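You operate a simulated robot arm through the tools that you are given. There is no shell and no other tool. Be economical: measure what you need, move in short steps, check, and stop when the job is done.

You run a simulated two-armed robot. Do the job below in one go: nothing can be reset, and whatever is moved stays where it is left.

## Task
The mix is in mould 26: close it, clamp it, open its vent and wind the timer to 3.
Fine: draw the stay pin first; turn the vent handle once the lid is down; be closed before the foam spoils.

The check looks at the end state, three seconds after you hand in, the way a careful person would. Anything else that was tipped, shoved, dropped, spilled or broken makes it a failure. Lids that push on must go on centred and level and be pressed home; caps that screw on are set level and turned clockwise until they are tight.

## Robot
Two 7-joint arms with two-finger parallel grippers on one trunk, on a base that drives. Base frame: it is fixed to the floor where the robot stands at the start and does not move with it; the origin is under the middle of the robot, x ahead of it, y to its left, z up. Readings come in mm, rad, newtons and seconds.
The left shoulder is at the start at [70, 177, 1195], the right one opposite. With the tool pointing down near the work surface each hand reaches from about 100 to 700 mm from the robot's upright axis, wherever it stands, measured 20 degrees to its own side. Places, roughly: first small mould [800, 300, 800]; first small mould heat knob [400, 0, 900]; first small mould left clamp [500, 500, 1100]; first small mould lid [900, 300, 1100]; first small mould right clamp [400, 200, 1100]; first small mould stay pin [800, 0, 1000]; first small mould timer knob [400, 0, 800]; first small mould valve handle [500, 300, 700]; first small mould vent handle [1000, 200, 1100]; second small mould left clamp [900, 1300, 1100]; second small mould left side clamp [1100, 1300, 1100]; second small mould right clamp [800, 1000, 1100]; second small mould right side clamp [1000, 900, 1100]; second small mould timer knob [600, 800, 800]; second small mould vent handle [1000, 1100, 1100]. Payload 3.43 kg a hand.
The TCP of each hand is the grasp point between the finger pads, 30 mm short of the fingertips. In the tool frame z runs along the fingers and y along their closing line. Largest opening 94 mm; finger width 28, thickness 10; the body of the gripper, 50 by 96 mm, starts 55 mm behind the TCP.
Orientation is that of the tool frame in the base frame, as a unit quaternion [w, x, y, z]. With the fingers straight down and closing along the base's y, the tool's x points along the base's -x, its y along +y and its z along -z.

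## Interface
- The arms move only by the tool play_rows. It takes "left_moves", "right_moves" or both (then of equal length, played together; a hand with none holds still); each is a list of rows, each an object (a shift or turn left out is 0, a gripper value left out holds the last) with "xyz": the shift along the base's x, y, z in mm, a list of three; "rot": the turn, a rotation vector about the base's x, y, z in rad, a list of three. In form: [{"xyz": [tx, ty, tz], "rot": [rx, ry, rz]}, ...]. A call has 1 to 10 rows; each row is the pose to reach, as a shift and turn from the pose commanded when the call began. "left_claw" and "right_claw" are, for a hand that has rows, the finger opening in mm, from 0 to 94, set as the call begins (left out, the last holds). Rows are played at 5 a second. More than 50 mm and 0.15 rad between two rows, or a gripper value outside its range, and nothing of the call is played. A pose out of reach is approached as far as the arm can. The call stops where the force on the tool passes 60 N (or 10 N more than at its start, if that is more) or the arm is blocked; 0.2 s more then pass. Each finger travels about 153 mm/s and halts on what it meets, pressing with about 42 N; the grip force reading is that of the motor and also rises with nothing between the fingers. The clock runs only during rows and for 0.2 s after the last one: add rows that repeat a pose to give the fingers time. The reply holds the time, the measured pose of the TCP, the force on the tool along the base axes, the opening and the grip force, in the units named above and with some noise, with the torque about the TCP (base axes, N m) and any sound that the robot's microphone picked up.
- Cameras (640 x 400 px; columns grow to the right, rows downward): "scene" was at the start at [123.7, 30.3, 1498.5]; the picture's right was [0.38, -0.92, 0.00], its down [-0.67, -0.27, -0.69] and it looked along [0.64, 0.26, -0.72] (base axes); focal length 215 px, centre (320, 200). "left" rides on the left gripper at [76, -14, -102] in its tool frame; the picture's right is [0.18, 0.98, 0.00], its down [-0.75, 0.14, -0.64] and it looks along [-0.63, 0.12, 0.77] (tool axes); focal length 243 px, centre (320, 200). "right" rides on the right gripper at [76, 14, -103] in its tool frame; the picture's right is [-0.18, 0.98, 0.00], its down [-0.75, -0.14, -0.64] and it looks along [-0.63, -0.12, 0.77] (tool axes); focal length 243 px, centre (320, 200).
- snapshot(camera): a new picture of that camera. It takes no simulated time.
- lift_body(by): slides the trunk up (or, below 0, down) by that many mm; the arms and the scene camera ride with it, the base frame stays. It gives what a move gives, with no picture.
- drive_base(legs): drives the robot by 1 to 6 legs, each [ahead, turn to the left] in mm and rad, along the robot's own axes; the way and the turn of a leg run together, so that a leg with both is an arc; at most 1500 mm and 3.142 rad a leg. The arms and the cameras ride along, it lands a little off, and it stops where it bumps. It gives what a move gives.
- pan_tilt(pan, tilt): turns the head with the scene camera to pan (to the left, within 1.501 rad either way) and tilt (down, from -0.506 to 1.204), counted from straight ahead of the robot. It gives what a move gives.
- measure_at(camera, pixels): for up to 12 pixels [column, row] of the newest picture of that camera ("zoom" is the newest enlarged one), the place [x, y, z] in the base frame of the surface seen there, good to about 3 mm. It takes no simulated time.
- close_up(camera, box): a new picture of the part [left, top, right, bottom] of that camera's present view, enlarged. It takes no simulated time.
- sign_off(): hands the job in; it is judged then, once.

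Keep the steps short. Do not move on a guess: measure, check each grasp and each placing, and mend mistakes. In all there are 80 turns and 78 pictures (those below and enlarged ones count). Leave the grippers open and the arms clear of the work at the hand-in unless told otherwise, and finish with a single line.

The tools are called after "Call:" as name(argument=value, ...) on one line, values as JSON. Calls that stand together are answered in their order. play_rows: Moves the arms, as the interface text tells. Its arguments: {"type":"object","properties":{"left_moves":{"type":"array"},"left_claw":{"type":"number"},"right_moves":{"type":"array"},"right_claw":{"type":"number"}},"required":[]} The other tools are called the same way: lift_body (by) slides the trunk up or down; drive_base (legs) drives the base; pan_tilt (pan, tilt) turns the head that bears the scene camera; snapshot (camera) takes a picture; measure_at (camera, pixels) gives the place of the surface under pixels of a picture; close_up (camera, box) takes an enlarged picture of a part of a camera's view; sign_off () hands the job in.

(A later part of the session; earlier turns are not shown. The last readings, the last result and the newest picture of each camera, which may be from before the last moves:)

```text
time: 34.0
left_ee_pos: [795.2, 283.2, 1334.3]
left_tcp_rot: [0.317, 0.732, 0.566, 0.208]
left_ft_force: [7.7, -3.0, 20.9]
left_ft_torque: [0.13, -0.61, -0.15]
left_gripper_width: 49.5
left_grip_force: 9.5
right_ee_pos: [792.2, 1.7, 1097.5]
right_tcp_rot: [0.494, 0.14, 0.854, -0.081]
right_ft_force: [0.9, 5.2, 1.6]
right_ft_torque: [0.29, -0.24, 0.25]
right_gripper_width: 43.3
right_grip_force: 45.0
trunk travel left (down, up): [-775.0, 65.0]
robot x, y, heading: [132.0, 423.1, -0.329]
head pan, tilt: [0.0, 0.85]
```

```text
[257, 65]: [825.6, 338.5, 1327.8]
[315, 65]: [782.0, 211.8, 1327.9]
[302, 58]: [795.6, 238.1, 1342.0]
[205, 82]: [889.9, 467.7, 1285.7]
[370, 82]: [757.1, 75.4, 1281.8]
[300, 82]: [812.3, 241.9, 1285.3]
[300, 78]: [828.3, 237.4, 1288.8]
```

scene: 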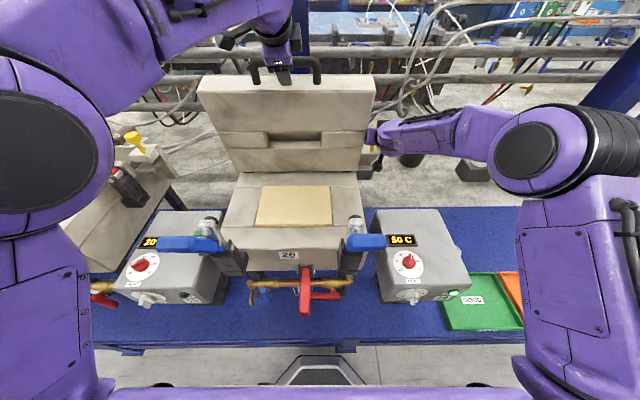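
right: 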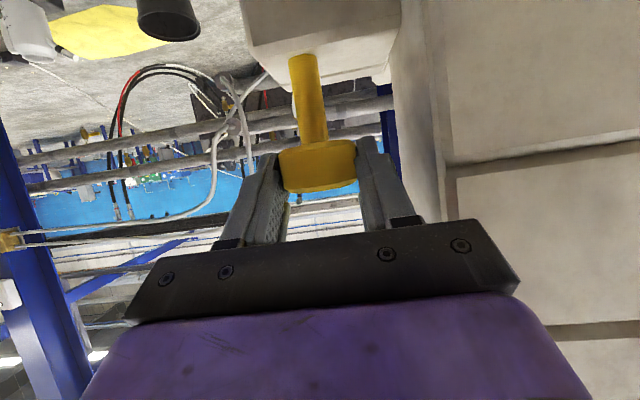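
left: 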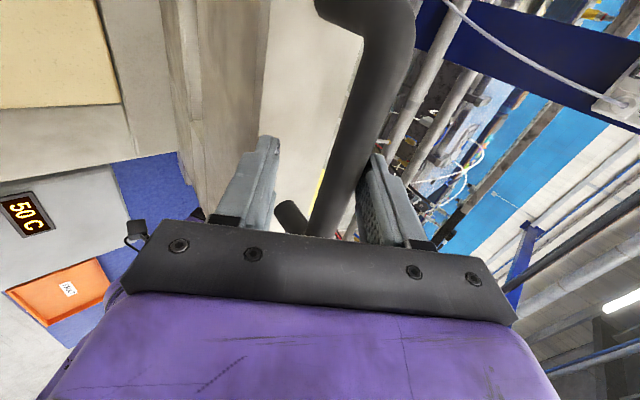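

The bar just drags on the far finger and nothing is jammed. I continue the arc to about 30°.

Call:
play_rows(left_moves=[{"xyz": [-21, 7, -4]}, {"xyz": [-42, 14, -10]}, {"xyz": [-62, 21, -17]}, {"xyz": [-82, 28, -25]}, {"xyz": [-101, 35, -35]}, {"xyz": [-120, 41, -46]}])

Call:
snapshot(camera="scene")

```text
time: 35.4
left_ee_pos: [673.4, 325.6, 1285.9]
left_tcp_rot: [0.316, 0.734, 0.565, 0.207]
left_ft_force: [-1.4, -1.1, 15.2]
left_ft_torque: [0.08, -0.29, -0.17]
left_gripper_width: 43.7
left_grip_force: 5.0
right_ee_pos: [791.6, 1.2, 1096.6]
right_tcp_rot: [0.493, 0.141, 0.854, -0.082]
right_ft_force: [7.6, 3.7, 0.7]
right_ft_torque: [-0.04, 0.3, -0.24]
right_gripper_width: 43.3
right_grip_force: 45.0
trunk travel left (down, up): [-775.0, 65.0]
robot x, y, heading: [131.1, 422.6, -0.333]
head pan, tilt: [0.0, 0.85]
```

```text
45 pictures are left
```

scene: 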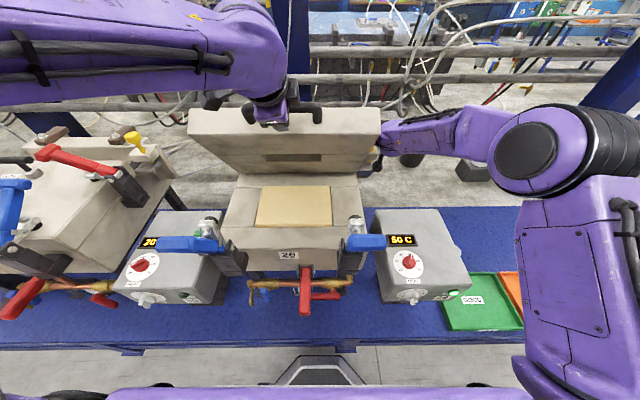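

The lid follows smoothly, at about 30° now. The right hand releases the pin and backs off along its own axis while the left continues the arc to about 49°.

Call:
play_rows(left_moves=[{"xyz": [-18, 6, -12]}, {"xyz": [-35, 12, -26]}, {"xyz": [-52, 18, -40]}, {"xyz": [-67, 23, -55]}, {"xyz": [-82, 28, -72]}], right_moves=[{"xyz": [0, 0, 0]}, {"xyz": [0, 0, 0]}, {"xyz": [-25, 8, 14]}, {"xyz": [-53, 18, 31]}, {"xyz": [-82, 28, 48]}], right_claw=56)

Call:
snapshot(camera="right")

Call:
snapshot(camera="left")

```text
time: 36.5
left_ee_pos: [591.0, 350.8, 1211.9]
left_tcp_rot: [0.314, 0.734, 0.566, 0.206]
left_ft_force: [-1.0, 0.5, 1.4]
left_ft_torque: [0.03, -0.03, 0.0]
left_gripper_width: 38.0
left_grip_force: 0.2
right_ee_pos: [708.6, 29.9, 1144.8]
right_tcp_rot: [0.494, 0.142, 0.854, -0.082]
right_ft_force: [0.9, -0.4, 0.0]
right_ft_torque: [-0.02, 0.03, 0.03]
right_gripper_width: 55.8
right_grip_force: 0.0
trunk travel left (down, up): [-775.0, 65.0]
robot x, y, heading: [131.3, 422.7, -0.333]
head pan, tilt: [0.0, 0.85]
```

```text
44 pictures are left
```

right: 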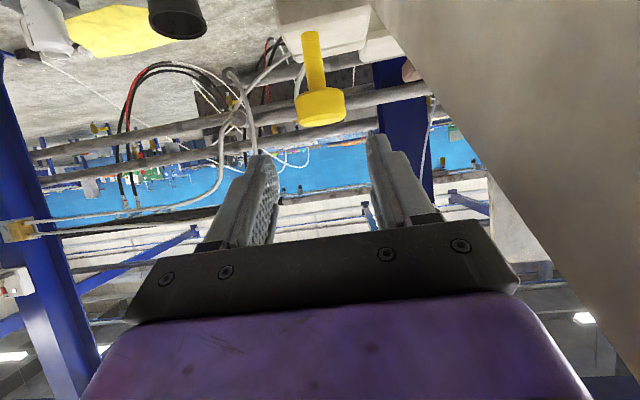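

```text
43 pictures are left
```

left: 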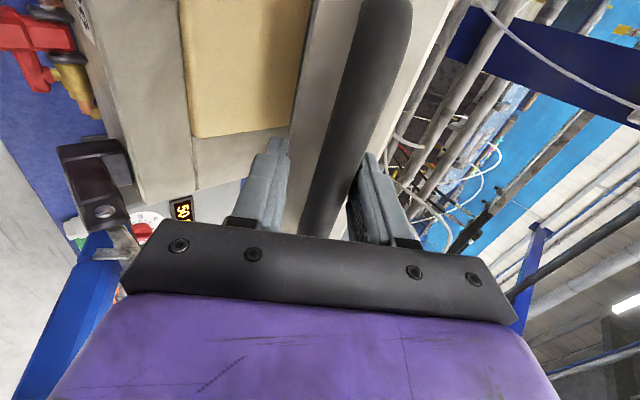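

The pin stays up by itself and the lid is at about 49° with no load. The right hand moves aside, away from the lid's sweep. The left continues to about 74°, levelling its pitch to about 30°.

Call:
play_rows(left_moves=[{"xyz": [0, 0, 0]}, {"xyz": [-16, 5, -21], "rot": [-0.015, -0.044, 0]}, {"xyz": [-31, 11, -43], "rot": [-0.03, -0.088, 0]}, {"xyz": [-44, 15, -66], "rot": [-0.045, -0.132, 0]}, {"xyz": [-55, 19, -91], "rot": [-0.06, -0.176, 0]}, {"xyz": [-65, 22, -116], "rot": [-0.075, -0.22, 0]}, {"xyz": [-72, 25, -141], "rot": [-0.09, -0.265, 0]}], right_moves=[{"xyz": [-16, -47, 0]}, {"xyz": [-32, -94, 0]}, {"xyz": [-48, -120, 30]}, {"xyz": [-80, -120, 60]}, {"xyz": [-110, -120, 90]}, {"xyz": [-140, -120, 120]}, {"xyz": [-170, -120, 150]}])

Call:
snapshot(camera="scene")

Call:
snapshot(camera="left")

```text
time: 38.1
left_ee_pos: [529.3, 350.3, 1067.6]
left_tcp_rot: [0.418, 0.685, 0.528, 0.277]
left_ft_force: [-13.2, 10.7, 0.5]
left_ft_torque: [-0.11, -0.22, 0.01]
left_gripper_width: 36.3
left_grip_force: 0.1
left hand out of reach, approached as far as the arm can: row 5, 6, 7
right_ee_pos: [600.1, -91.8, 1223.4]
right_tcp_rot: [0.48, 0.145, 0.861, -0.084]
right_ft_force: [0.0, -0.7, -0.4]
right_ft_torque: [0.02, -0.02, 0.0]
right_gripper_width: 56.0
right_grip_force: 0.1
right hand out of reach, approached as far as the arm can: row 5, 6, 7
trunk travel left (down, up): [-775.0, 65.0]
robot x, y, heading: [128.5, 423.8, -0.332]
head pan, tilt: [0.0, 0.85]
```

```text
42 pictures are left
```

scene: 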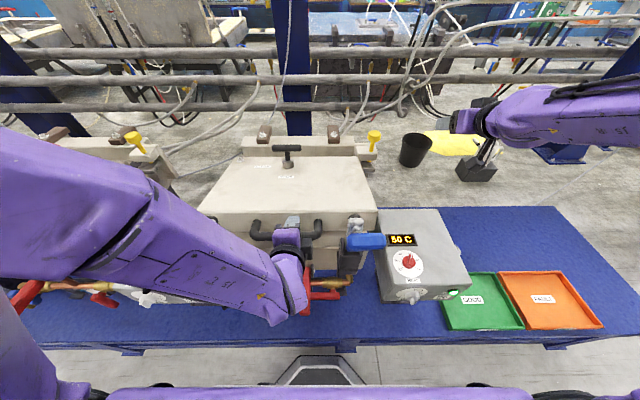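

```text
41 pictures are left
```

left: 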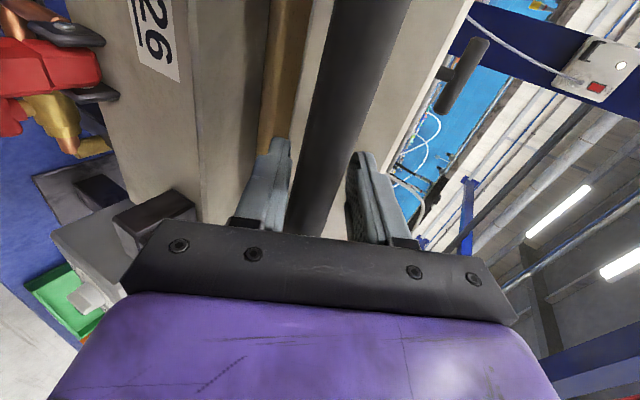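

The lid is at about 70° and the left arm is at a folding limit with this flat pitch. I measure the bar and lid to plan the last part.

Call:
measure_at(camera="left", pixels=[[335, 150], [350, 80], [370, 10], [400, 80], [430, 60], [225, 100], [300, 60], [460, 75]])

Call:
close_up(camera="scene", box=[190, 120, 400, 300])

Call:
measure_at(camera="zoom", pixels=[[190, 340], [395, 325], [560, 270], [30, 280], [480, 110], [200, 100], [255, 80], [340, 82], [295, 130], [560, 45], [340, 260], [400, 380]])

```text
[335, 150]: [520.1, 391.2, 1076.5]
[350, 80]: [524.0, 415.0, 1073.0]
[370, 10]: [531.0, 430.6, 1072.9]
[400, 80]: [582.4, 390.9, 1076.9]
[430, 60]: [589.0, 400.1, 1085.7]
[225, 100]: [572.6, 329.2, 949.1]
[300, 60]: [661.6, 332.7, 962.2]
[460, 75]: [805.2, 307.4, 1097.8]
```

```text
2.22 times, centred on (295, 210) of scene
```

zoom: 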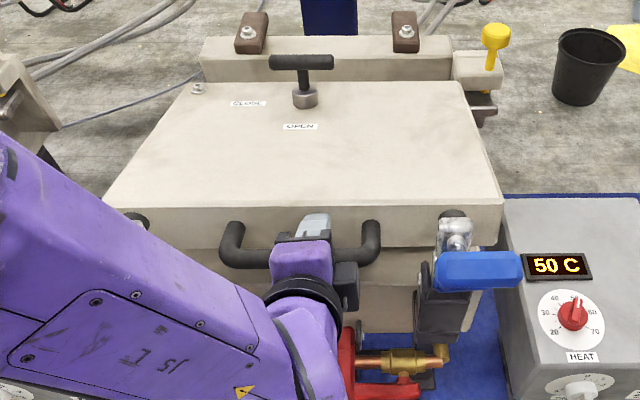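

```text
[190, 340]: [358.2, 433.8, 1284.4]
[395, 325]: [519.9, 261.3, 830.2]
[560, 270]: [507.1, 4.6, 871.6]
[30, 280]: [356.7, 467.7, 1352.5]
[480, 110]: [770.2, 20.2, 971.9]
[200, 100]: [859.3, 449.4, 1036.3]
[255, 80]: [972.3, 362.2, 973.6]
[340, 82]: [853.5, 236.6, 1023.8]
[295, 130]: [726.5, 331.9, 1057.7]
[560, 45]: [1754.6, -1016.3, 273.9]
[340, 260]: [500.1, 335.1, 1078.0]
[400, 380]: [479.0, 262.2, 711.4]
```

The bar centre is at about d=372, z=1066, so the fingers are a bit too deep. I pitch back to 46°, which suits the folded arm, and lower along the arc by 50 mm.

Call:
play_rows(left_moves=[{"xyz": [0, 0, 0], "rot": [0.03, 0.088, 0]}, {"xyz": [0, 0, 0], "rot": [0.06, 0.176, 0]}, {"xyz": [0, 0, -5], "rot": [0.09, 0.265, 0]}, {"xyz": [-2, 1, -20], "rot": [0.09, 0.265, 0]}, {"xyz": [-4, 1, -35], "rot": [0.09, 0.265, 0]}, {"xyz": [-6, 2, -50], "rot": [0.09, 0.265, 0]}])

Call:
snapshot(camera="left")

Call:
close_up(camera="scene", box=[190, 120, 400, 300])

```text
time: 39.5
left_ee_pos: [515.6, 358.5, 1023.1]
left_tcp_rot: [0.308, 0.738, 0.565, 0.204]
left_ft_force: [-40.0, 17.6, -0.2]
left_ft_torque: [0.15, -0.19, -1.31]
left_gripper_width: 26.5
left_grip_force: 45.5
right_ee_pos: [598.0, -90.7, 1224.3]
right_tcp_rot: [0.481, 0.145, 0.861, -0.085]
right_ft_force: [0.4, -0.1, -0.4]
right_ft_torque: [-0.01, 0.02, 0.03]
right_gripper_width: 55.9
right_grip_force: 0.1
trunk travel left (down, up): [-775.0, 65.0]
robot x, y, heading: [124.9, 426.0, -0.327]
head pan, tilt: [0.0, 0.85]
stopped in row 6 (left hand): the force on the tool passed its limit at 70 N (the readings are from after the stop); the commanded pose is now the measured one
```

```text
39 pictures are left
```

left: 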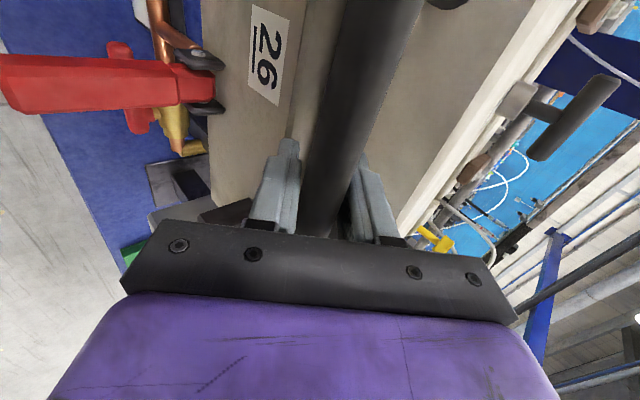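

```text
2.22 times, centred on (295, 210) of scene
```

zoom: 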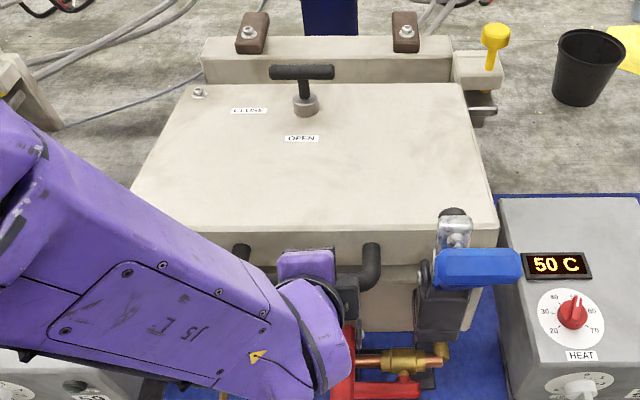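

The fingers closed on the bar (26.5 mm) and the tips press forward on the lid's edge. I measure where the bar and lid edge are now.

Call:
measure_at(camera="left", pixels=[[330, 180], [345, 120], [365, 40], [400, 150], [440, 100], [300, 60], [255, 120], [480, 130]])

Call:
measure_at(camera="zoom", pixels=[[150, 180], [480, 180], [490, 215], [400, 225], [240, 250], [370, 265], [370, 245], [200, 95], [455, 95], [140, 215], [370, 283], [440, 210]])

```text
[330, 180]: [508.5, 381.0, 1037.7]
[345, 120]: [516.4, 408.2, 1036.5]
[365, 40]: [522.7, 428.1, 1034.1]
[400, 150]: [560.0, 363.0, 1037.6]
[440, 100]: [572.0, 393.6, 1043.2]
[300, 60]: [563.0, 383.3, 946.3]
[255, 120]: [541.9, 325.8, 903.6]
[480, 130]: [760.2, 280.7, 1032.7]
```

```text
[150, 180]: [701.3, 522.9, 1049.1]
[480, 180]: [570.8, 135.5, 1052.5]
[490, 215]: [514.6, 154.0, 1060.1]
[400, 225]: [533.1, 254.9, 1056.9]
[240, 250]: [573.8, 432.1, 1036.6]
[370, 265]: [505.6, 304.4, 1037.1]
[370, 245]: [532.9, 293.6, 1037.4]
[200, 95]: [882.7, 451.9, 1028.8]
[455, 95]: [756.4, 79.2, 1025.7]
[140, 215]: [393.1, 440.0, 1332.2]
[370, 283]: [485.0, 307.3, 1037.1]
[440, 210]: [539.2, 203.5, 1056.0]
```

Lid top: back z≈1027, front z≈1058, so about 6.6° is left. I open the fingers to 42 mm and back off 10 mm to relieve the jam, then check whether the lid stays.

Call:
play_rows(left_moves=[{"xyz": [0, 0, 0]}, {"xyz": [-4, 1, 2]}, {"xyz": [-10, 3, 4]}, {"xyz": [-14, 5, 4]}], left_claw=42)

Call:
snapshot(camera="left")

```text
time: 40.5
left_ee_pos: [510.4, 358.1, 1027.8]
left_tcp_rot: [0.312, 0.736, 0.565, 0.205]
left_ft_force: [-1.9, 0.2, -1.8]
left_ft_torque: [-0.08, -0.11, 0.01]
left_gripper_width: 44.7
left_grip_force: 2.4
right_ee_pos: [603.3, -94.9, 1220.2]
right_tcp_rot: [0.479, 0.145, 0.862, -0.083]
right_ft_force: [-1.1, 0.2, -0.4]
right_ft_torque: [0.0, 0.0, 0.01]
right_gripper_width: 55.7
right_grip_force: 0.0
trunk travel left (down, up): [-775.0, 65.0]
robot x, y, heading: [127.3, 423.4, -0.327]
head pan, tilt: [0.0, 0.85]
```

```text
37 pictures are left
```

left: 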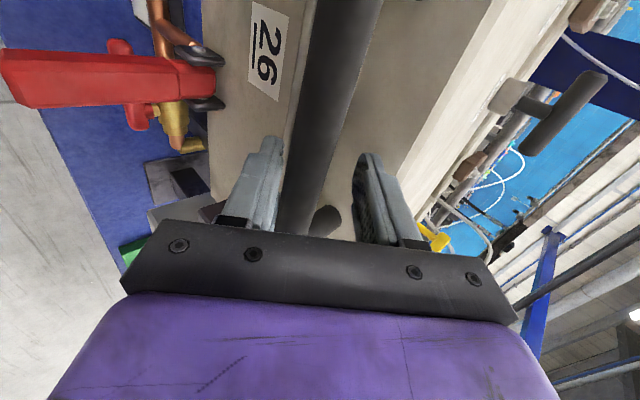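

The bar sits lightly on the lower finger. I lower slowly by 45 mm.

Call:
play_rows(left_moves=[{"xyz": [-1, 0, -8]}, {"xyz": [-2, 1, -16]}, {"xyz": [-3, 1, -24]}, {"xyz": [-4, 1, -32]}, {"xyz": [-4, 1, -40]}, {"xyz": [-4, 1, -46]}])

Call:
close_up(camera="scene", box=[190, 120, 400, 300])

Call:
measure_at(camera="zoom", pixels=[[150, 190], [480, 190], [490, 220], [400, 235], [370, 265], [370, 283], [200, 95], [455, 95], [255, 245], [300, 180]])

```text
time: 41.9
left_ee_pos: [505.8, 359.9, 981.6]
left_tcp_rot: [0.311, 0.735, 0.566, 0.206]
left_ft_force: [-0.7, 0.4, -0.4]
left_ft_torque: [0.01, 0.01, 0.0]
left_gripper_width: 41.9
left_grip_force: 0.1
right_ee_pos: [603.4, -93.8, 1220.4]
right_tcp_rot: [0.479, 0.145, 0.862, -0.084]
right_ft_force: [-0.9, 0.4, -0.5]
right_ft_torque: [0.03, -0.03, 0.03]
right_gripper_width: 56.3
right_grip_force: 0.1
trunk travel left (down, up): [-775.0, 65.0]
robot x, y, heading: [130.5, 426.8, -0.329]
head pan, tilt: [0.0, 0.85]
```

```text
2.22 times, centred on (295, 210) of scene
```

zoom: 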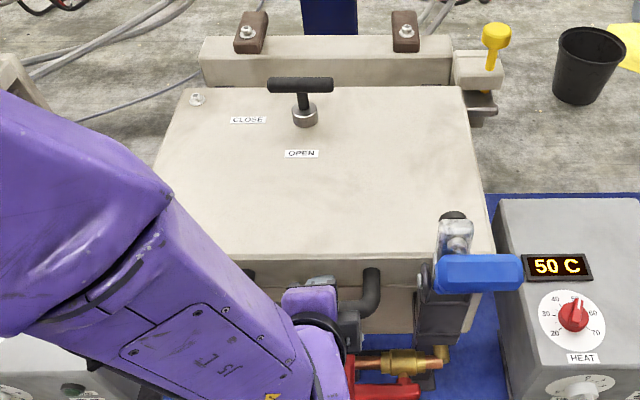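

```text
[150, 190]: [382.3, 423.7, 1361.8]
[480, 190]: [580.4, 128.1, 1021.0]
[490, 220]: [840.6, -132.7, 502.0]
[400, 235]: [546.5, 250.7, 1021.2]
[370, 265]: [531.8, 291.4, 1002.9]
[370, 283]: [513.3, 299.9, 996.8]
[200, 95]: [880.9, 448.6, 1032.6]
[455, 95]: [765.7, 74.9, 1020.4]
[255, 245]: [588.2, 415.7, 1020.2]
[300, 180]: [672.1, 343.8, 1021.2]
```

The lid is level and down at z≈1021. The vent T-handle on top has CLOSE and OPEN labels. I withdraw the left hand from the bar along its axis, then up.

Call:
play_rows(left_moves=[{"xyz": [-13, 4, 14]}, {"xyz": [-26, 9, 29]}, {"xyz": [-39, 13, 43]}, {"xyz": [-45, 15, 85]}, {"xyz": [-45, 15, 130]}, {"xyz": [-45, 15, 175]}, {"xyz": [-45, 25, 220]}, {"xyz": [-45, 40, 260]}], left_claw=50)

Call:
snapshot(camera="scene")

Call:
close_up(camera="scene", box=[240, 120, 360, 200])

```text
time: 43.7
left_ee_pos: [461.3, 401.1, 1242.3]
left_tcp_rot: [0.311, 0.736, 0.565, 0.205]
left_ft_force: [-0.5, -0.1, 0.2]
left_ft_torque: [0.0, 0.0, 0.02]
left_gripper_width: 50.0
left_grip_force: 0.1
left hand out of reach, approached as far as the arm can: row 2, 3, 4, 5, 6
right_ee_pos: [603.7, -91.4, 1221.7]
right_tcp_rot: [0.481, 0.145, 0.86, -0.085]
right_ft_force: [0.8, 0.6, 0.0]
right_ft_torque: [0.0, -0.01, -0.03]
right_gripper_width: 56.0
right_grip_force: 0.1
trunk travel left (down, up): [-775.0, 65.0]
robot x, y, heading: [128.4, 423.9, -0.33]
head pan, tilt: [0.0, 0.85]
```

```text
35 pictures are left
```

scene: 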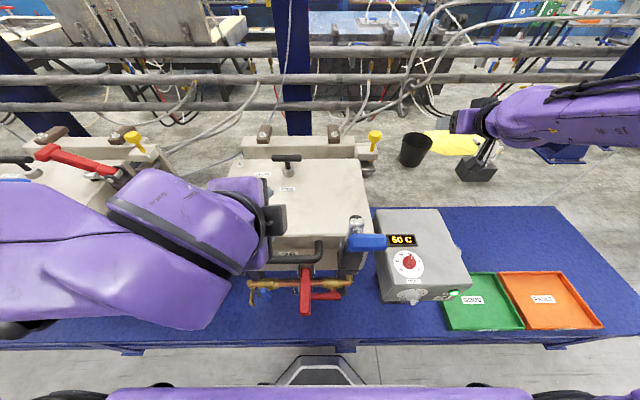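

```text
5.00 times, centred on (300, 160) of scene
```

zoom: 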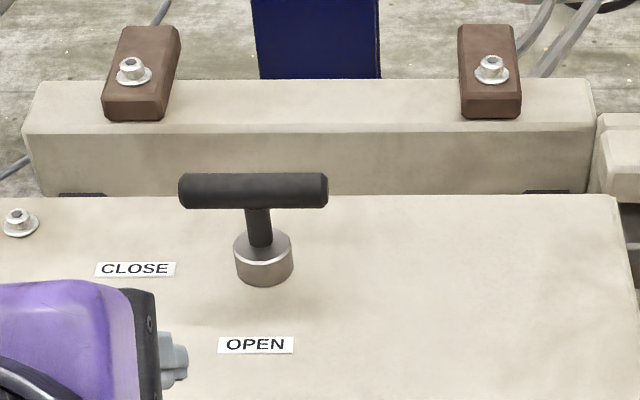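

The vent bar lies left–right, its left end at CLOSE, so OPEN is a quarter turn anticlockwise seen from above. Clamps come first. I zoom on the right clamp to locate the pivot bolt and T, and measure the vent bar.

Call:
measure_at(camera="zoom", pixels=[[190, 190], [320, 190], [255, 185], [262, 245], [262, 262], [135, 268], [255, 345]])

Call:
close_up(camera="scene", box=[320, 200, 400, 280])

Call:
measure_at(camera="zoom", pixels=[[215, 280], [235, 245], [300, 245], [505, 240], [360, 245], [230, 330], [290, 330], [285, 140], [320, 120], [300, 300], [250, 300], [290, 210]])

```text
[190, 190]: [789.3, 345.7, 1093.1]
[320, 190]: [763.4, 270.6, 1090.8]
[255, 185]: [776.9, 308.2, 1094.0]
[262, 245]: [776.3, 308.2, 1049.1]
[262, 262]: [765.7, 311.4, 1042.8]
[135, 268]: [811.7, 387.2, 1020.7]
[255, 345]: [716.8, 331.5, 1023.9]
```

```text
5.00 times, centred on (360, 240) of scene
```

zoom: 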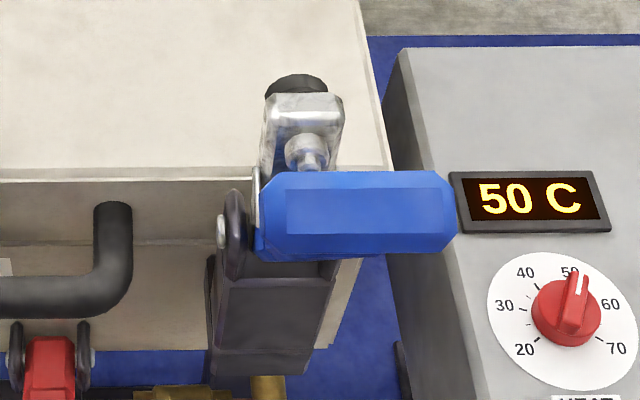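

```text
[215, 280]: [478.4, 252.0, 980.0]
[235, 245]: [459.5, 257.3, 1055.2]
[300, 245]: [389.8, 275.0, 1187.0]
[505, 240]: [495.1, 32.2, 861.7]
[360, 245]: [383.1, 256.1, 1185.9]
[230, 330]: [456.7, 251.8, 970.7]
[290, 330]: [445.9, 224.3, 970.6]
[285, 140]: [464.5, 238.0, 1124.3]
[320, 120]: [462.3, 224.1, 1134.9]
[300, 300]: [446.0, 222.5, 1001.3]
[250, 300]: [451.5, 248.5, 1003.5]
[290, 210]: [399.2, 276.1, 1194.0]
```

The right T is centred at d≈285, l≈369, z≈1183, and its pivot is at d≈352, z≈1050. I turn both hands to point straight down and bring them near-side of their clamp T-bars, at z≈1280, with fingers closed as pushers.

Call:
play_rows(left_moves=[{"xyz": [-3, 14, 4], "rot": [-0.031, 0.069, 0.129]}, {"xyz": [-5, 28, 8], "rot": [-0.062, 0.139, 0.259]}, {"xyz": [-8, 43, 12], "rot": [-0.093, 0.208, 0.388]}, {"xyz": [-10, 57, 16], "rot": [-0.124, 0.278, 0.517]}, {"xyz": [-13, 71, 20], "rot": [-0.155, 0.347, 0.647]}, {"xyz": [-16, 85, 24], "rot": [-0.185, 0.416, 0.776]}, {"xyz": [-18, 99, 28], "rot": [-0.216, 0.486, 0.905]}, {"xyz": [-21, 114, 32], "rot": [-0.247, 0.555, 1.034]}, {"xyz": [-23, 128, 36], "rot": [-0.278, 0.625, 1.164]}, {"xyz": [-26, 142, 40], "rot": [-0.309, 0.694, 1.293]}], right_moves=[{"xyz": [-26, 36, 10], "rot": [0.034, 0.099, 0]}, {"xyz": [-51, 72, 20], "rot": [0.068, 0.198, 0]}, {"xyz": [-77, 109, 30], "rot": [0.102, 0.297, 0]}, {"xyz": [-103, 145, 40], "rot": [0.136, 0.396, 0]}, {"xyz": [-128, 181, 50], "rot": [0.17, 0.495, 0]}, {"xyz": [-154, 217, 60], "rot": [0.204, 0.594, 0]}, {"xyz": [-180, 253, 65], "rot": [0.238, 0.693, 0]}, {"xyz": [-206, 290, 65], "rot": [0.272, 0.792, 0]}, {"xyz": [-231, 326, 62], "rot": [0.306, 0.891, 0]}, {"xyz": [-257, 362, 60], "rot": [0.34, 0.99, 0]}], left_claw=0, right_claw=0)

Call:
snapshot(camera="scene")

```text
time: 45.9
left_ee_pos: [435.8, 546.0, 1280.6]
left_tcp_rot: [0.032, 0.226, 0.973, 0.019]
left_ft_force: [0.3, 0.6, 0.1]
left_ft_torque: [-0.05, -0.02, 0.01]
left_gripper_width: 0.0
left_grip_force: 33.1
right_ee_pos: [556.8, 252.9, 1311.1]
right_tcp_rot: [-0.009, 0.171, 0.985, 0.01]
right_ft_force: [0.5, -0.3, 1.1]
right_ft_torque: [-0.07, 0.03, 0.0]
right_gripper_width: 0.0
right_grip_force: 33.0
right hand out of reach, approached as far as the arm can: row 2, 3, 4, 5, 6, 7, 8, 9, 10
trunk travel left (down, up): [-775.0, 65.0]
robot x, y, heading: [130.7, 426.8, -0.333]
head pan, tilt: [0.0, 0.85]
```

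```text
32 pictures are left
```

scene: 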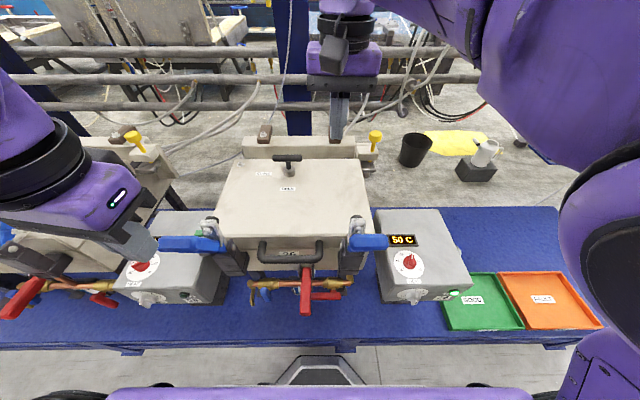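

The left hand is in place. The right stopped short at [557, 253, 1311] from a reach limit. I ask it to hold the commanded pose a bit lower and see whether it converges.

Call:
play_rows(left_moves=[{"xyz": [0, 0, 0], "rot": [-0.031, 0.07, 0.131]}, {"xyz": [0, 0, 0], "rot": [-0.031, 0.07, 0.131]}, {"xyz": [0, 0, 0], "rot": [-0.031, 0.07, 0.131]}], right_moves=[{"xyz": [0, 0, -10]}, {"xyz": [0, 0, -20]}, {"xyz": [0, 0, -20]}])

```text
refused: row 1 steps farther than a row can; nothing moved
```

The left turn was slightly over the step limit, so I retry with it a touch smaller.

Call:
play_rows(left_moves=[{"xyz": [0, 0, 0], "rot": [-0.029, 0.065, 0.122]}, {"xyz": [0, 0, 0], "rot": [-0.029, 0.065, 0.122]}, {"xyz": [0, 0, 0], "rot": [-0.029, 0.065, 0.122]}], right_moves=[{"xyz": [0, 0, -10]}, {"xyz": [0, 0, -20]}, {"xyz": [0, 0, -20]}])

```text
time: 46.7
left_ee_pos: [434.4, 540.5, 1281.9]
left_tcp_rot: [0.002, 0.167, 0.986, 0.003]
left_ft_force: [-0.3, -0.9, 0.5]
left_ft_torque: [0.07, 0.01, 0.0]
left_gripper_width: 0.0
left_grip_force: 32.9
right_ee_pos: [554.7, 259.5, 1285.4]
right_tcp_rot: [-0.014, 0.164, 0.986, -0.001]
right_ft_force: [-0.2, 1.1, -0.1]
right_ft_torque: [0.0, 0.03, 0.0]
right_gripper_width: 0.2
right_grip_force: 32.9
trunk travel left (down, up): [-775.0, 65.0]
robot x, y, heading: [126.7, 425.0, -0.328]
head pan, tilt: [0.0, 0.85]
```

Both hands are on target commands again. The right hand goes back toward me, over the T, to d≈240, l≈369.

Call:
play_rows(right_moves=[{"xyz": [-40, -4, 0]}, {"xyz": [-82, -2, 0]}, {"xyz": [-124, 2, 0]}, {"xyz": [-166, 6, 0]}, {"xyz": [-208, 11, 0]}, {"xyz": [-208, 11, -20]}])

Call:
snapshot(camera="right")

Call:
snapshot(camera="left")

```text
time: 48.1
left_ee_pos: [435.6, 542.6, 1281.0]
left_tcp_rot: [0.003, 0.166, 0.986, 0.001]
left_ft_force: [0.4, 0.2, 0.6]
left_ft_torque: [-0.01, 0.0, 0.01]
left_gripper_width: 0.0
left_grip_force: 32.4
right_ee_pos: [347.0, 272.6, 1263.0]
right_tcp_rot: [-0.015, 0.164, 0.986, -0.002]
right_ft_force: [0.2, 0.1, -0.7]
right_ft_torque: [0.03, 0.02, 0.02]
right_gripper_width: 0.0
right_grip_force: 33.5
trunk travel left (down, up): [-775.0, 65.0]
robot x, y, heading: [131.5, 423.8, -0.327]
head pan, tilt: [0.0, 0.85]
```

```text
31 pictures are left
```

right: 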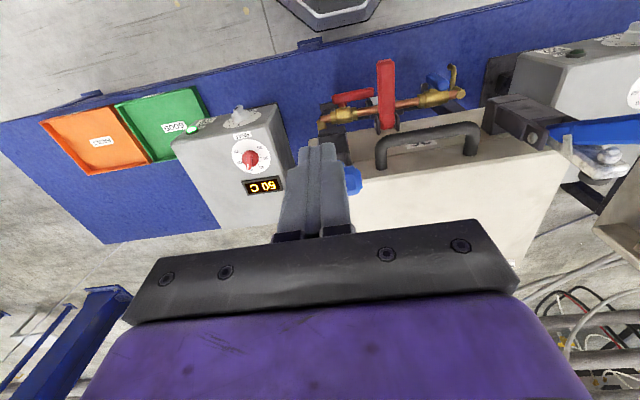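

```text
30 pictures are left
```

left: 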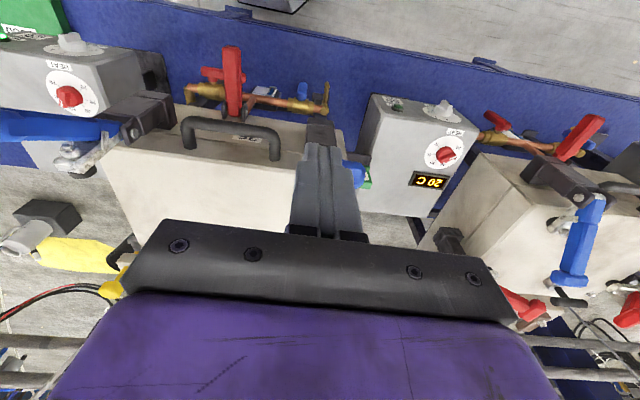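

The fingertip is just above and near-side of the right T; its end shows at (352,180). The left looks similar at (357,175). I measure both visible T ends and posts to confirm the lateral alignment.

Call:
measure_at(camera="right", pixels=[[353, 172], [353, 190], [348, 180], [360, 180], [343, 145], [330, 145]])

Call:
measure_at(camera="left", pixels=[[352, 172], [352, 185], [362, 178], [320, 130], [335, 128], [310, 140]])

Call:
close_up(camera="scene", box=[140, 200, 400, 300])

Call:
measure_at(camera="zoom", pixels=[[60, 105], [110, 100], [160, 105], [200, 115], [215, 150], [235, 160], [250, 150], [520, 105], [560, 105], [600, 105]])

```text
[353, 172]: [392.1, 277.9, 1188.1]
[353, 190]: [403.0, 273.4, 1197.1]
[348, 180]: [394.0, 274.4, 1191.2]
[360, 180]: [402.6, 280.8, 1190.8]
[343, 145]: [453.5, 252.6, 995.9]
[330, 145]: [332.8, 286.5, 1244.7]
```

```text
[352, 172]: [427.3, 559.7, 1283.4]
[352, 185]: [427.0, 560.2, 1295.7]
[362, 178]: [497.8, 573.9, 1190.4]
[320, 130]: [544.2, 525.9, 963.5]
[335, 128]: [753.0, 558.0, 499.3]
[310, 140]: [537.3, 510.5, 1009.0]
```

```text
2.46 times, centred on (270, 250) of scene
```

zoom: 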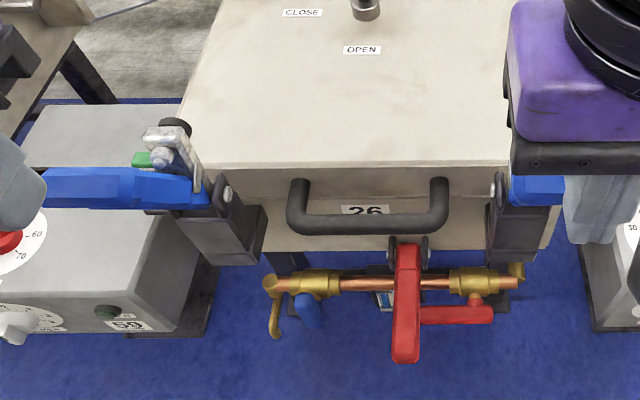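

```text
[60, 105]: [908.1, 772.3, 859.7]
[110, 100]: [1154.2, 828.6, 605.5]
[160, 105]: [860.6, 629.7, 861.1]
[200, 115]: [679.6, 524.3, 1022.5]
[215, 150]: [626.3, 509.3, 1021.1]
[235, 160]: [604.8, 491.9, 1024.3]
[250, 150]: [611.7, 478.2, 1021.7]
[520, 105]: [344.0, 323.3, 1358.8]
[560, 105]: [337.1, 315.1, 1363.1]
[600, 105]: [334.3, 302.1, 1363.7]
```

Right T centre l≈370, left T/stick l≈665. Both fists come down on the near side of the T-bars (tips at z≈1160) and push them forward past upright.

Call:
play_rows(left_moves=[{"xyz": [4, 8, -46]}, {"xyz": [7, 8, -91]}, {"xyz": [26, 2, -91]}, {"xyz": [50, -6, -91]}, {"xyz": [73, -14, -91]}, {"xyz": [92, -21, -91]}, {"xyz": [113, -28, -91]}, {"xyz": [130, -34, -91]}], right_moves=[{"xyz": [0, 0, -40]}, {"xyz": [0, 0, -73]}, {"xyz": [19, -6, -73]}, {"xyz": [43, -15, -73]}, {"xyz": [66, -23, -73]}, {"xyz": [85, -29, -73]}, {"xyz": [106, -36, -73]}, {"xyz": [123, -42, -73]}])

Call:
snapshot(camera="scene")

```text
time: 49.3
left_ee_pos: [493.3, 532.5, 1202.0]
left_tcp_rot: [0.018, 0.166, 0.986, -0.001]
left_ft_force: [-8.3, 25.0, 49.0]
left_ft_torque: [-0.2, -0.68, 0.31]
left_gripper_width: 0.0
left_grip_force: 33.2
right_ee_pos: [396.2, 256.0, 1203.3]
right_tcp_rot: [-0.004, 0.162, 0.987, 0.001]
right_ft_force: [-23.7, -9.0, 49.7]
right_ft_torque: [-0.11, -0.72, -0.21]
right_gripper_width: 0.0
right_grip_force: 33.3
trunk travel left (down, up): [-775.0, 65.0]
robot x, y, heading: [134.7, 424.5, -0.33]
head pan, tilt: [0.0, 0.85]
stopped in row 6 (left hand): the force on the tool passed its limit at 63 N (the readings are from after the stop); the commanded pose is now the measured one
```

```text
28 pictures are left
```

scene: 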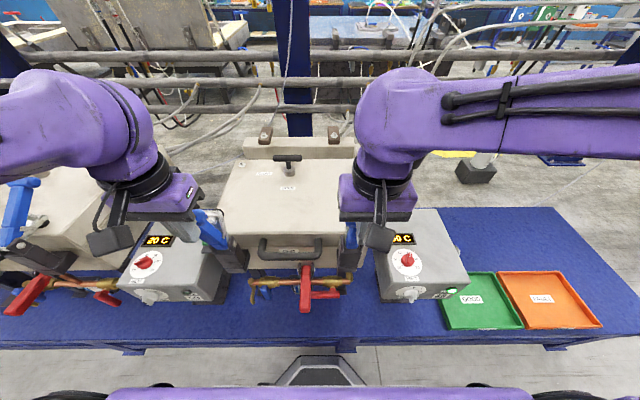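

Both show about 50 N upward: the tips are riding on something. I look closely at each clamp.

Call:
close_up(camera="scene", box=[150, 190, 270, 280])

Call:
close_up(camera="right", box=[220, 80, 440, 240])

```text
4.44 times, centred on (210, 235) of scene
```

zoom: 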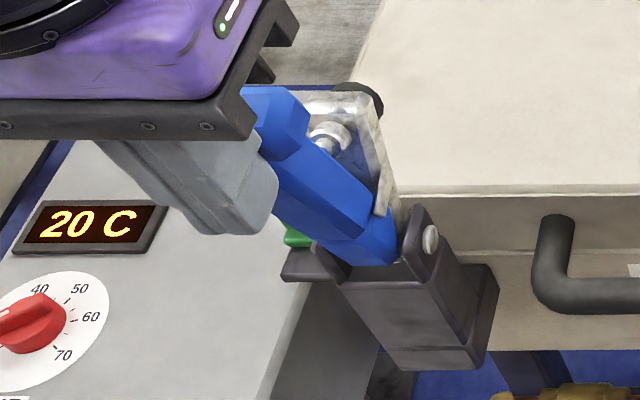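

```text
2.50 times, centred on (330, 160) of right
```

zoom: 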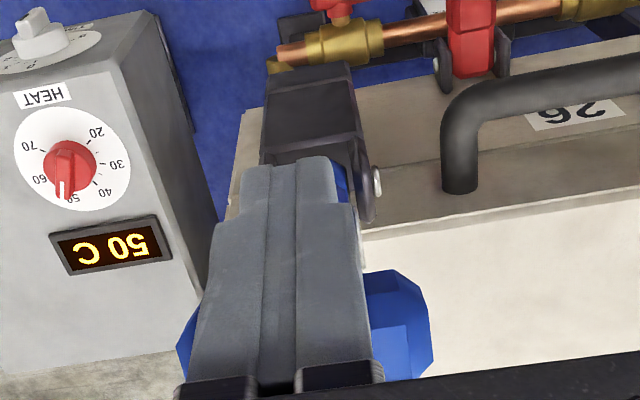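

Both handles have moved to nearly upright. The vertical load is friction from the T rising on its arc. I push on with a slight upward bias first, then follow the arc down.

Call:
play_rows(left_moves=[{"xyz": [0, 0, 8]}, {"xyz": [8, -3, 10]}, {"xyz": [21, -7, 10]}, {"xyz": [34, -12, 10]}, {"xyz": [47, -16, 6]}, {"xyz": [60, -21, 0]}, {"xyz": [74, -25, -8]}, {"xyz": [87, -30, -18]}, {"xyz": [100, -34, -30]}], right_moves=[{"xyz": [0, 0, 8]}, {"xyz": [8, -3, 10]}, {"xyz": [21, -7, 10]}, {"xyz": [34, -12, 10]}, {"xyz": [47, -16, 6]}, {"xyz": [60, -21, 0]}, {"xyz": [74, -25, -8]}, {"xyz": [87, -30, -18]}, {"xyz": [100, -34, -30]}])

Call:
snapshot(camera="scene")

```text
time: 50.5
left_ee_pos: [541.6, 514.3, 1197.9]
left_tcp_rot: [0.003, 0.167, 0.986, 0.001]
left_ft_force: [-0.3, -0.1, -0.3]
left_ft_torque: [0.0, -0.05, -0.04]
left_gripper_width: 0.4
left_grip_force: 32.8
right_ee_pos: [446.8, 237.5, 1202.8]
right_tcp_rot: [-0.009, 0.163, 0.987, 0.001]
right_ft_force: [0.0, 0.0, -0.3]
right_ft_torque: [0.02, 0.02, 0.02]
right_gripper_width: 0.0
right_grip_force: 33.0
trunk travel left (down, up): [-775.0, 65.0]
robot x, y, heading: [129.3, 423.6, -0.326]
head pan, tilt: [0.0, 0.85]
stopped in row 5 (right hand): the force on the tool passed its limit at 95 N (the readings are from after the stop); the commanded pose is now the measured one
```

```text
25 pictures are left
```

scene: 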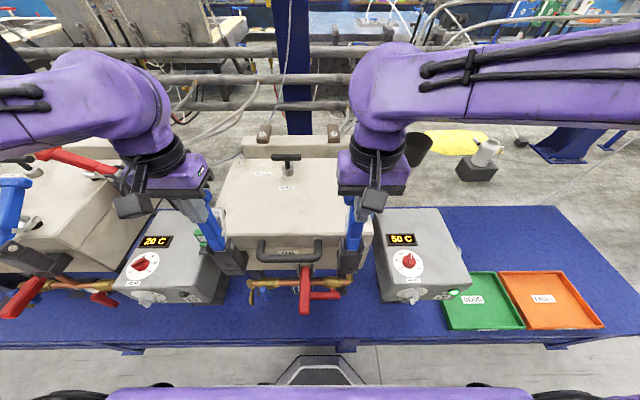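

A peak of 95 N, then no force, so the handles may have snapped over. I check both from close up.

Call:
close_up(camera="scene", box=[170, 150, 410, 300])

Call:
measure_at(camera="zoom", pixels=[[110, 170], [95, 125], [130, 210], [490, 170], [490, 230], [480, 205], [300, 200], [160, 180], [170, 240], [455, 245]])

Call:
snapshot(camera="right")

```text
2.67 times, centred on (290, 225) of scene
```

zoom: 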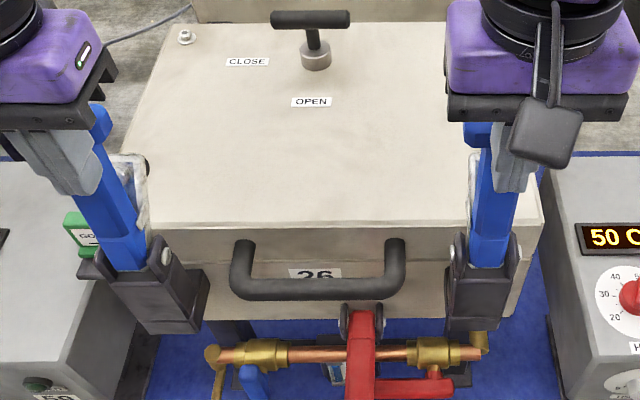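

```text
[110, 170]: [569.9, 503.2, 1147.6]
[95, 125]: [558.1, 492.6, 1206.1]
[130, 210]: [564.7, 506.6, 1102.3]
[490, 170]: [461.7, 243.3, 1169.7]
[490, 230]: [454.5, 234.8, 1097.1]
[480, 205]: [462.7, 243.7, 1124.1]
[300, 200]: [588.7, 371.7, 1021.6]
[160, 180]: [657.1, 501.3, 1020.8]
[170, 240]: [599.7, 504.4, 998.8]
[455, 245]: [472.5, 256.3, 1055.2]
```

```text
23 pictures are left
```

right: 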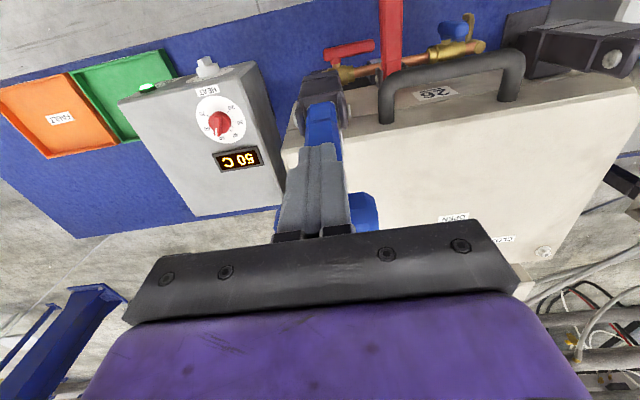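

Both handles are just past upright, with fingers against the sticks and no residual force. I continue in smaller 7 mm steps, following the arc down.

Call:
play_rows(left_moves=[{"xyz": [7, -2, 2]}, {"xyz": [13, -5, 2]}, {"xyz": [20, -7, 0]}, {"xyz": [26, -9, -3]}, {"xyz": [33, -11, -7]}, {"xyz": [40, -14, -12]}, {"xyz": [46, -16, -18]}, {"xyz": [53, -18, -25]}], right_moves=[{"xyz": [7, -2, 0]}, {"xyz": [13, -5, -1]}, {"xyz": [20, -7, -3]}, {"xyz": [26, -9, -6]}, {"xyz": [33, -11, -10]}, {"xyz": [40, -14, -15]}, {"xyz": [46, -16, -21]}, {"xyz": [53, -18, -28]}])

Call:
close_up(camera="scene", box=[170, 150, 410, 300])

```text
time: 52.3
left_ee_pos: [596.7, 497.1, 1175.1]
left_tcp_rot: [0.003, 0.168, 0.986, 0.001]
left_ft_force: [-0.5, -1.0, 6.2]
left_ft_torque: [-0.02, -0.02, -0.01]
left_gripper_width: 0.1
left_grip_force: 32.9
right_ee_pos: [501.4, 221.0, 1178.4]
right_tcp_rot: [-0.008, 0.162, 0.987, 0.002]
right_ft_force: [-2.1, 0.4, 5.4]
right_ft_torque: [0.02, -0.01, -0.01]
right_gripper_width: 0.0
right_grip_force: 33.3
trunk travel left (down, up): [-775.0, 65.0]
robot x, y, heading: [127.4, 427.2, -0.329]
head pan, tilt: [0.0, 0.85]
```

```text
2.67 times, centred on (290, 225) of scene
```

zoom: 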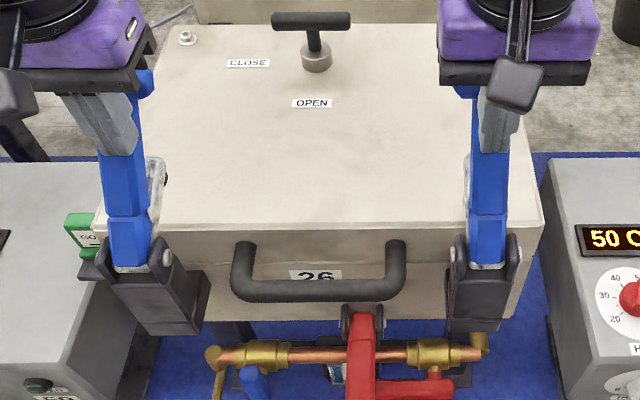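

They move freely and the handles now lean over. I press forward and down toward the closed angle.

Call:
play_rows(left_moves=[{"xyz": [6, -2, -5]}, {"xyz": [11, -4, -11]}, {"xyz": [17, -6, -18]}, {"xyz": [23, -8, -25]}, {"xyz": [28, -10, -32]}, {"xyz": [33, -11, -40]}, {"xyz": [37, -13, -48]}, {"xyz": [39, -13, -56]}], right_moves=[{"xyz": [6, -2, -5]}, {"xyz": [11, -4, -11]}, {"xyz": [17, -6, -18]}, {"xyz": [23, -8, -25]}, {"xyz": [28, -10, -32]}, {"xyz": [33, -11, -40]}, {"xyz": [37, -13, -48]}, {"xyz": [39, -13, -56]}])

Call:
close_up(camera="scene", box=[170, 150, 410, 300])

```text
time: 53.8
left_ee_pos: [624.5, 487.5, 1140.0]
left_tcp_rot: [0.014, 0.167, 0.986, 0.0]
left_ft_force: [-19.0, 8.6, 27.6]
left_ft_torque: [0.14, 0.2, 0.09]
left_gripper_width: 0.0
left_grip_force: 32.9
right_ee_pos: [528.7, 210.9, 1138.2]
right_tcp_rot: [-0.004, 0.16, 0.987, 0.002]
right_ft_force: [-4.2, 0.5, 6.0]
right_ft_torque: [-0.13, 0.07, 0.05]
right_gripper_width: 0.0
right_grip_force: 33.2
trunk travel left (down, up): [-775.0, 65.0]
robot x, y, heading: [130.8, 428.0, -0.328]
head pan, tilt: [0.0, 0.85]
stopped in row 7 (left hand): the force on the tool passed its limit at 68 N (the readings are from after the stop); the commanded pose is now the measured one
```

```text
2.67 times, centred on (290, 225) of scene
```

zoom: 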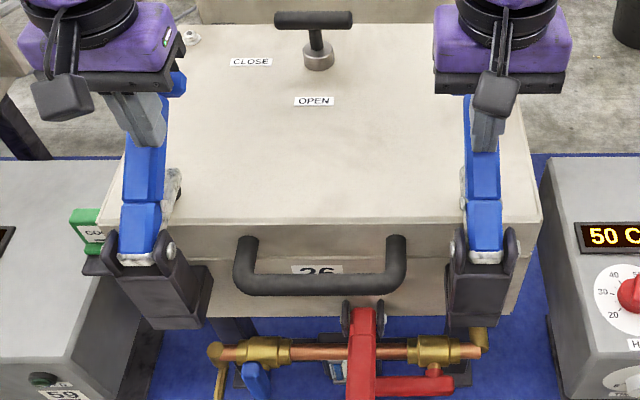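

The tips are at about 30° handle angle, near mould 59's closed 33°. The left stopped at 68 N; the right carries little load. I press each a bit more to feel for the end stop.

Call:
play_rows(right_moves=[{"xyz": [1, 0, -4]}, {"xyz": [2, -1, -8]}, {"xyz": [3, -1, -12]}, {"xyz": [4, -1, -16]}])

Call:
play_rows(left_moves=[{"xyz": [1, 0, -3]}, {"xyz": [2, -1, -7]}, {"xyz": [3, -1, -11]}, {"xyz": [4, -1, -15]}])

```text
time: 54.4
left_ee_pos: [624.0, 487.2, 1141.1]
left_tcp_rot: [0.016, 0.167, 0.986, 0.0]
left_ft_force: [-10.0, 6.3, 16.6]
left_ft_torque: [0.07, 0.06, 0.13]
left_gripper_width: 0.0
left_grip_force: 33.5
right_ee_pos: [528.3, 212.3, 1137.6]
right_tcp_rot: [0.001, 0.16, 0.987, 0.001]
right_ft_force: [-19.6, 1.5, 26.7]
right_ft_torque: [-0.04, 0.21, -0.07]
right_gripper_width: 0.2
right_grip_force: 33.3
trunk travel left (down, up): [-775.0, 65.0]
robot x, y, heading: [126.8, 421.8, -0.328]
head pan, tilt: [0.0, 0.85]
stopped in row 2 (right hand): the force on the tool passed its limit at 66 N (the readings are from after the stop); the commanded pose is now the measured one
```

```text
time: 54.9
left_ee_pos: [622.5, 486.5, 1140.5]
left_tcp_rot: [0.02, 0.168, 0.986, 0.0]
left_ft_force: [-19.8, 10.8, 25.7]
left_ft_torque: [0.21, 0.18, 0.13]
left_gripper_width: 0.0
left_grip_force: 32.8
right_ee_pos: [528.3, 211.8, 1137.6]
right_tcp_rot: [0.002, 0.16, 0.987, 0.002]
right_ft_force: [-13.8, -1.1, 19.3]
right_ft_torque: [-0.11, 0.18, -0.1]
right_gripper_width: 0.2
right_grip_force: 33.0
trunk travel left (down, up): [-775.0, 65.0]
robot x, y, heading: [128.5, 426.5, -0.326]
head pan, tilt: [0.0, 0.85]
stopped in row 2 (left hand): the force on the tool passed its limit at 67 N (the readings are from after the stop); the commanded pose is now the measured one
```

Both clamps meet a firm stop at the same handle angle. I lift both hands straight up to inspect the clamps.

Call:
play_rows(left_moves=[{"xyz": [0, 0, 30]}, {"xyz": [0, 0, 65]}, {"xyz": [0, 0, 100]}, {"xyz": [0, 0, 130]}], right_moves=[{"xyz": [0, 0, 30]}, {"xyz": [0, 0, 65]}, {"xyz": [-14, -30, 100]}, {"xyz": [-28, -70, 130]}])

Call:
close_up(camera="scene", box=[170, 150, 410, 300])

Call:
measure_at(camera="zoom", pixels=[[140, 250], [150, 180], [165, 95], [480, 250], [480, 180], [480, 110], [180, 190], [465, 190], [160, 120], [480, 130]])

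```text
refused: row 4 steps farther than a row can; nothing moved
```

```text
2.67 times, centred on (290, 225) of scene
```

zoom: 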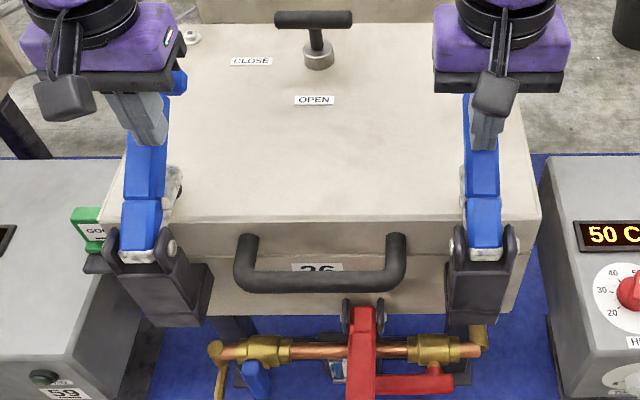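

```text
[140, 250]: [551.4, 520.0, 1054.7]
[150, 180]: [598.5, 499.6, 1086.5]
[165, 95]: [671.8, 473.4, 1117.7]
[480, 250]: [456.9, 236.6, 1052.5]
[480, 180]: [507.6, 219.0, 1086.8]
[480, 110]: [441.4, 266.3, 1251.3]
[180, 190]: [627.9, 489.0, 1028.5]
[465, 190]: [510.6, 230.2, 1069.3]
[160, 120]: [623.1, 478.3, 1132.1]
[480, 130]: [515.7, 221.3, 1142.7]
```

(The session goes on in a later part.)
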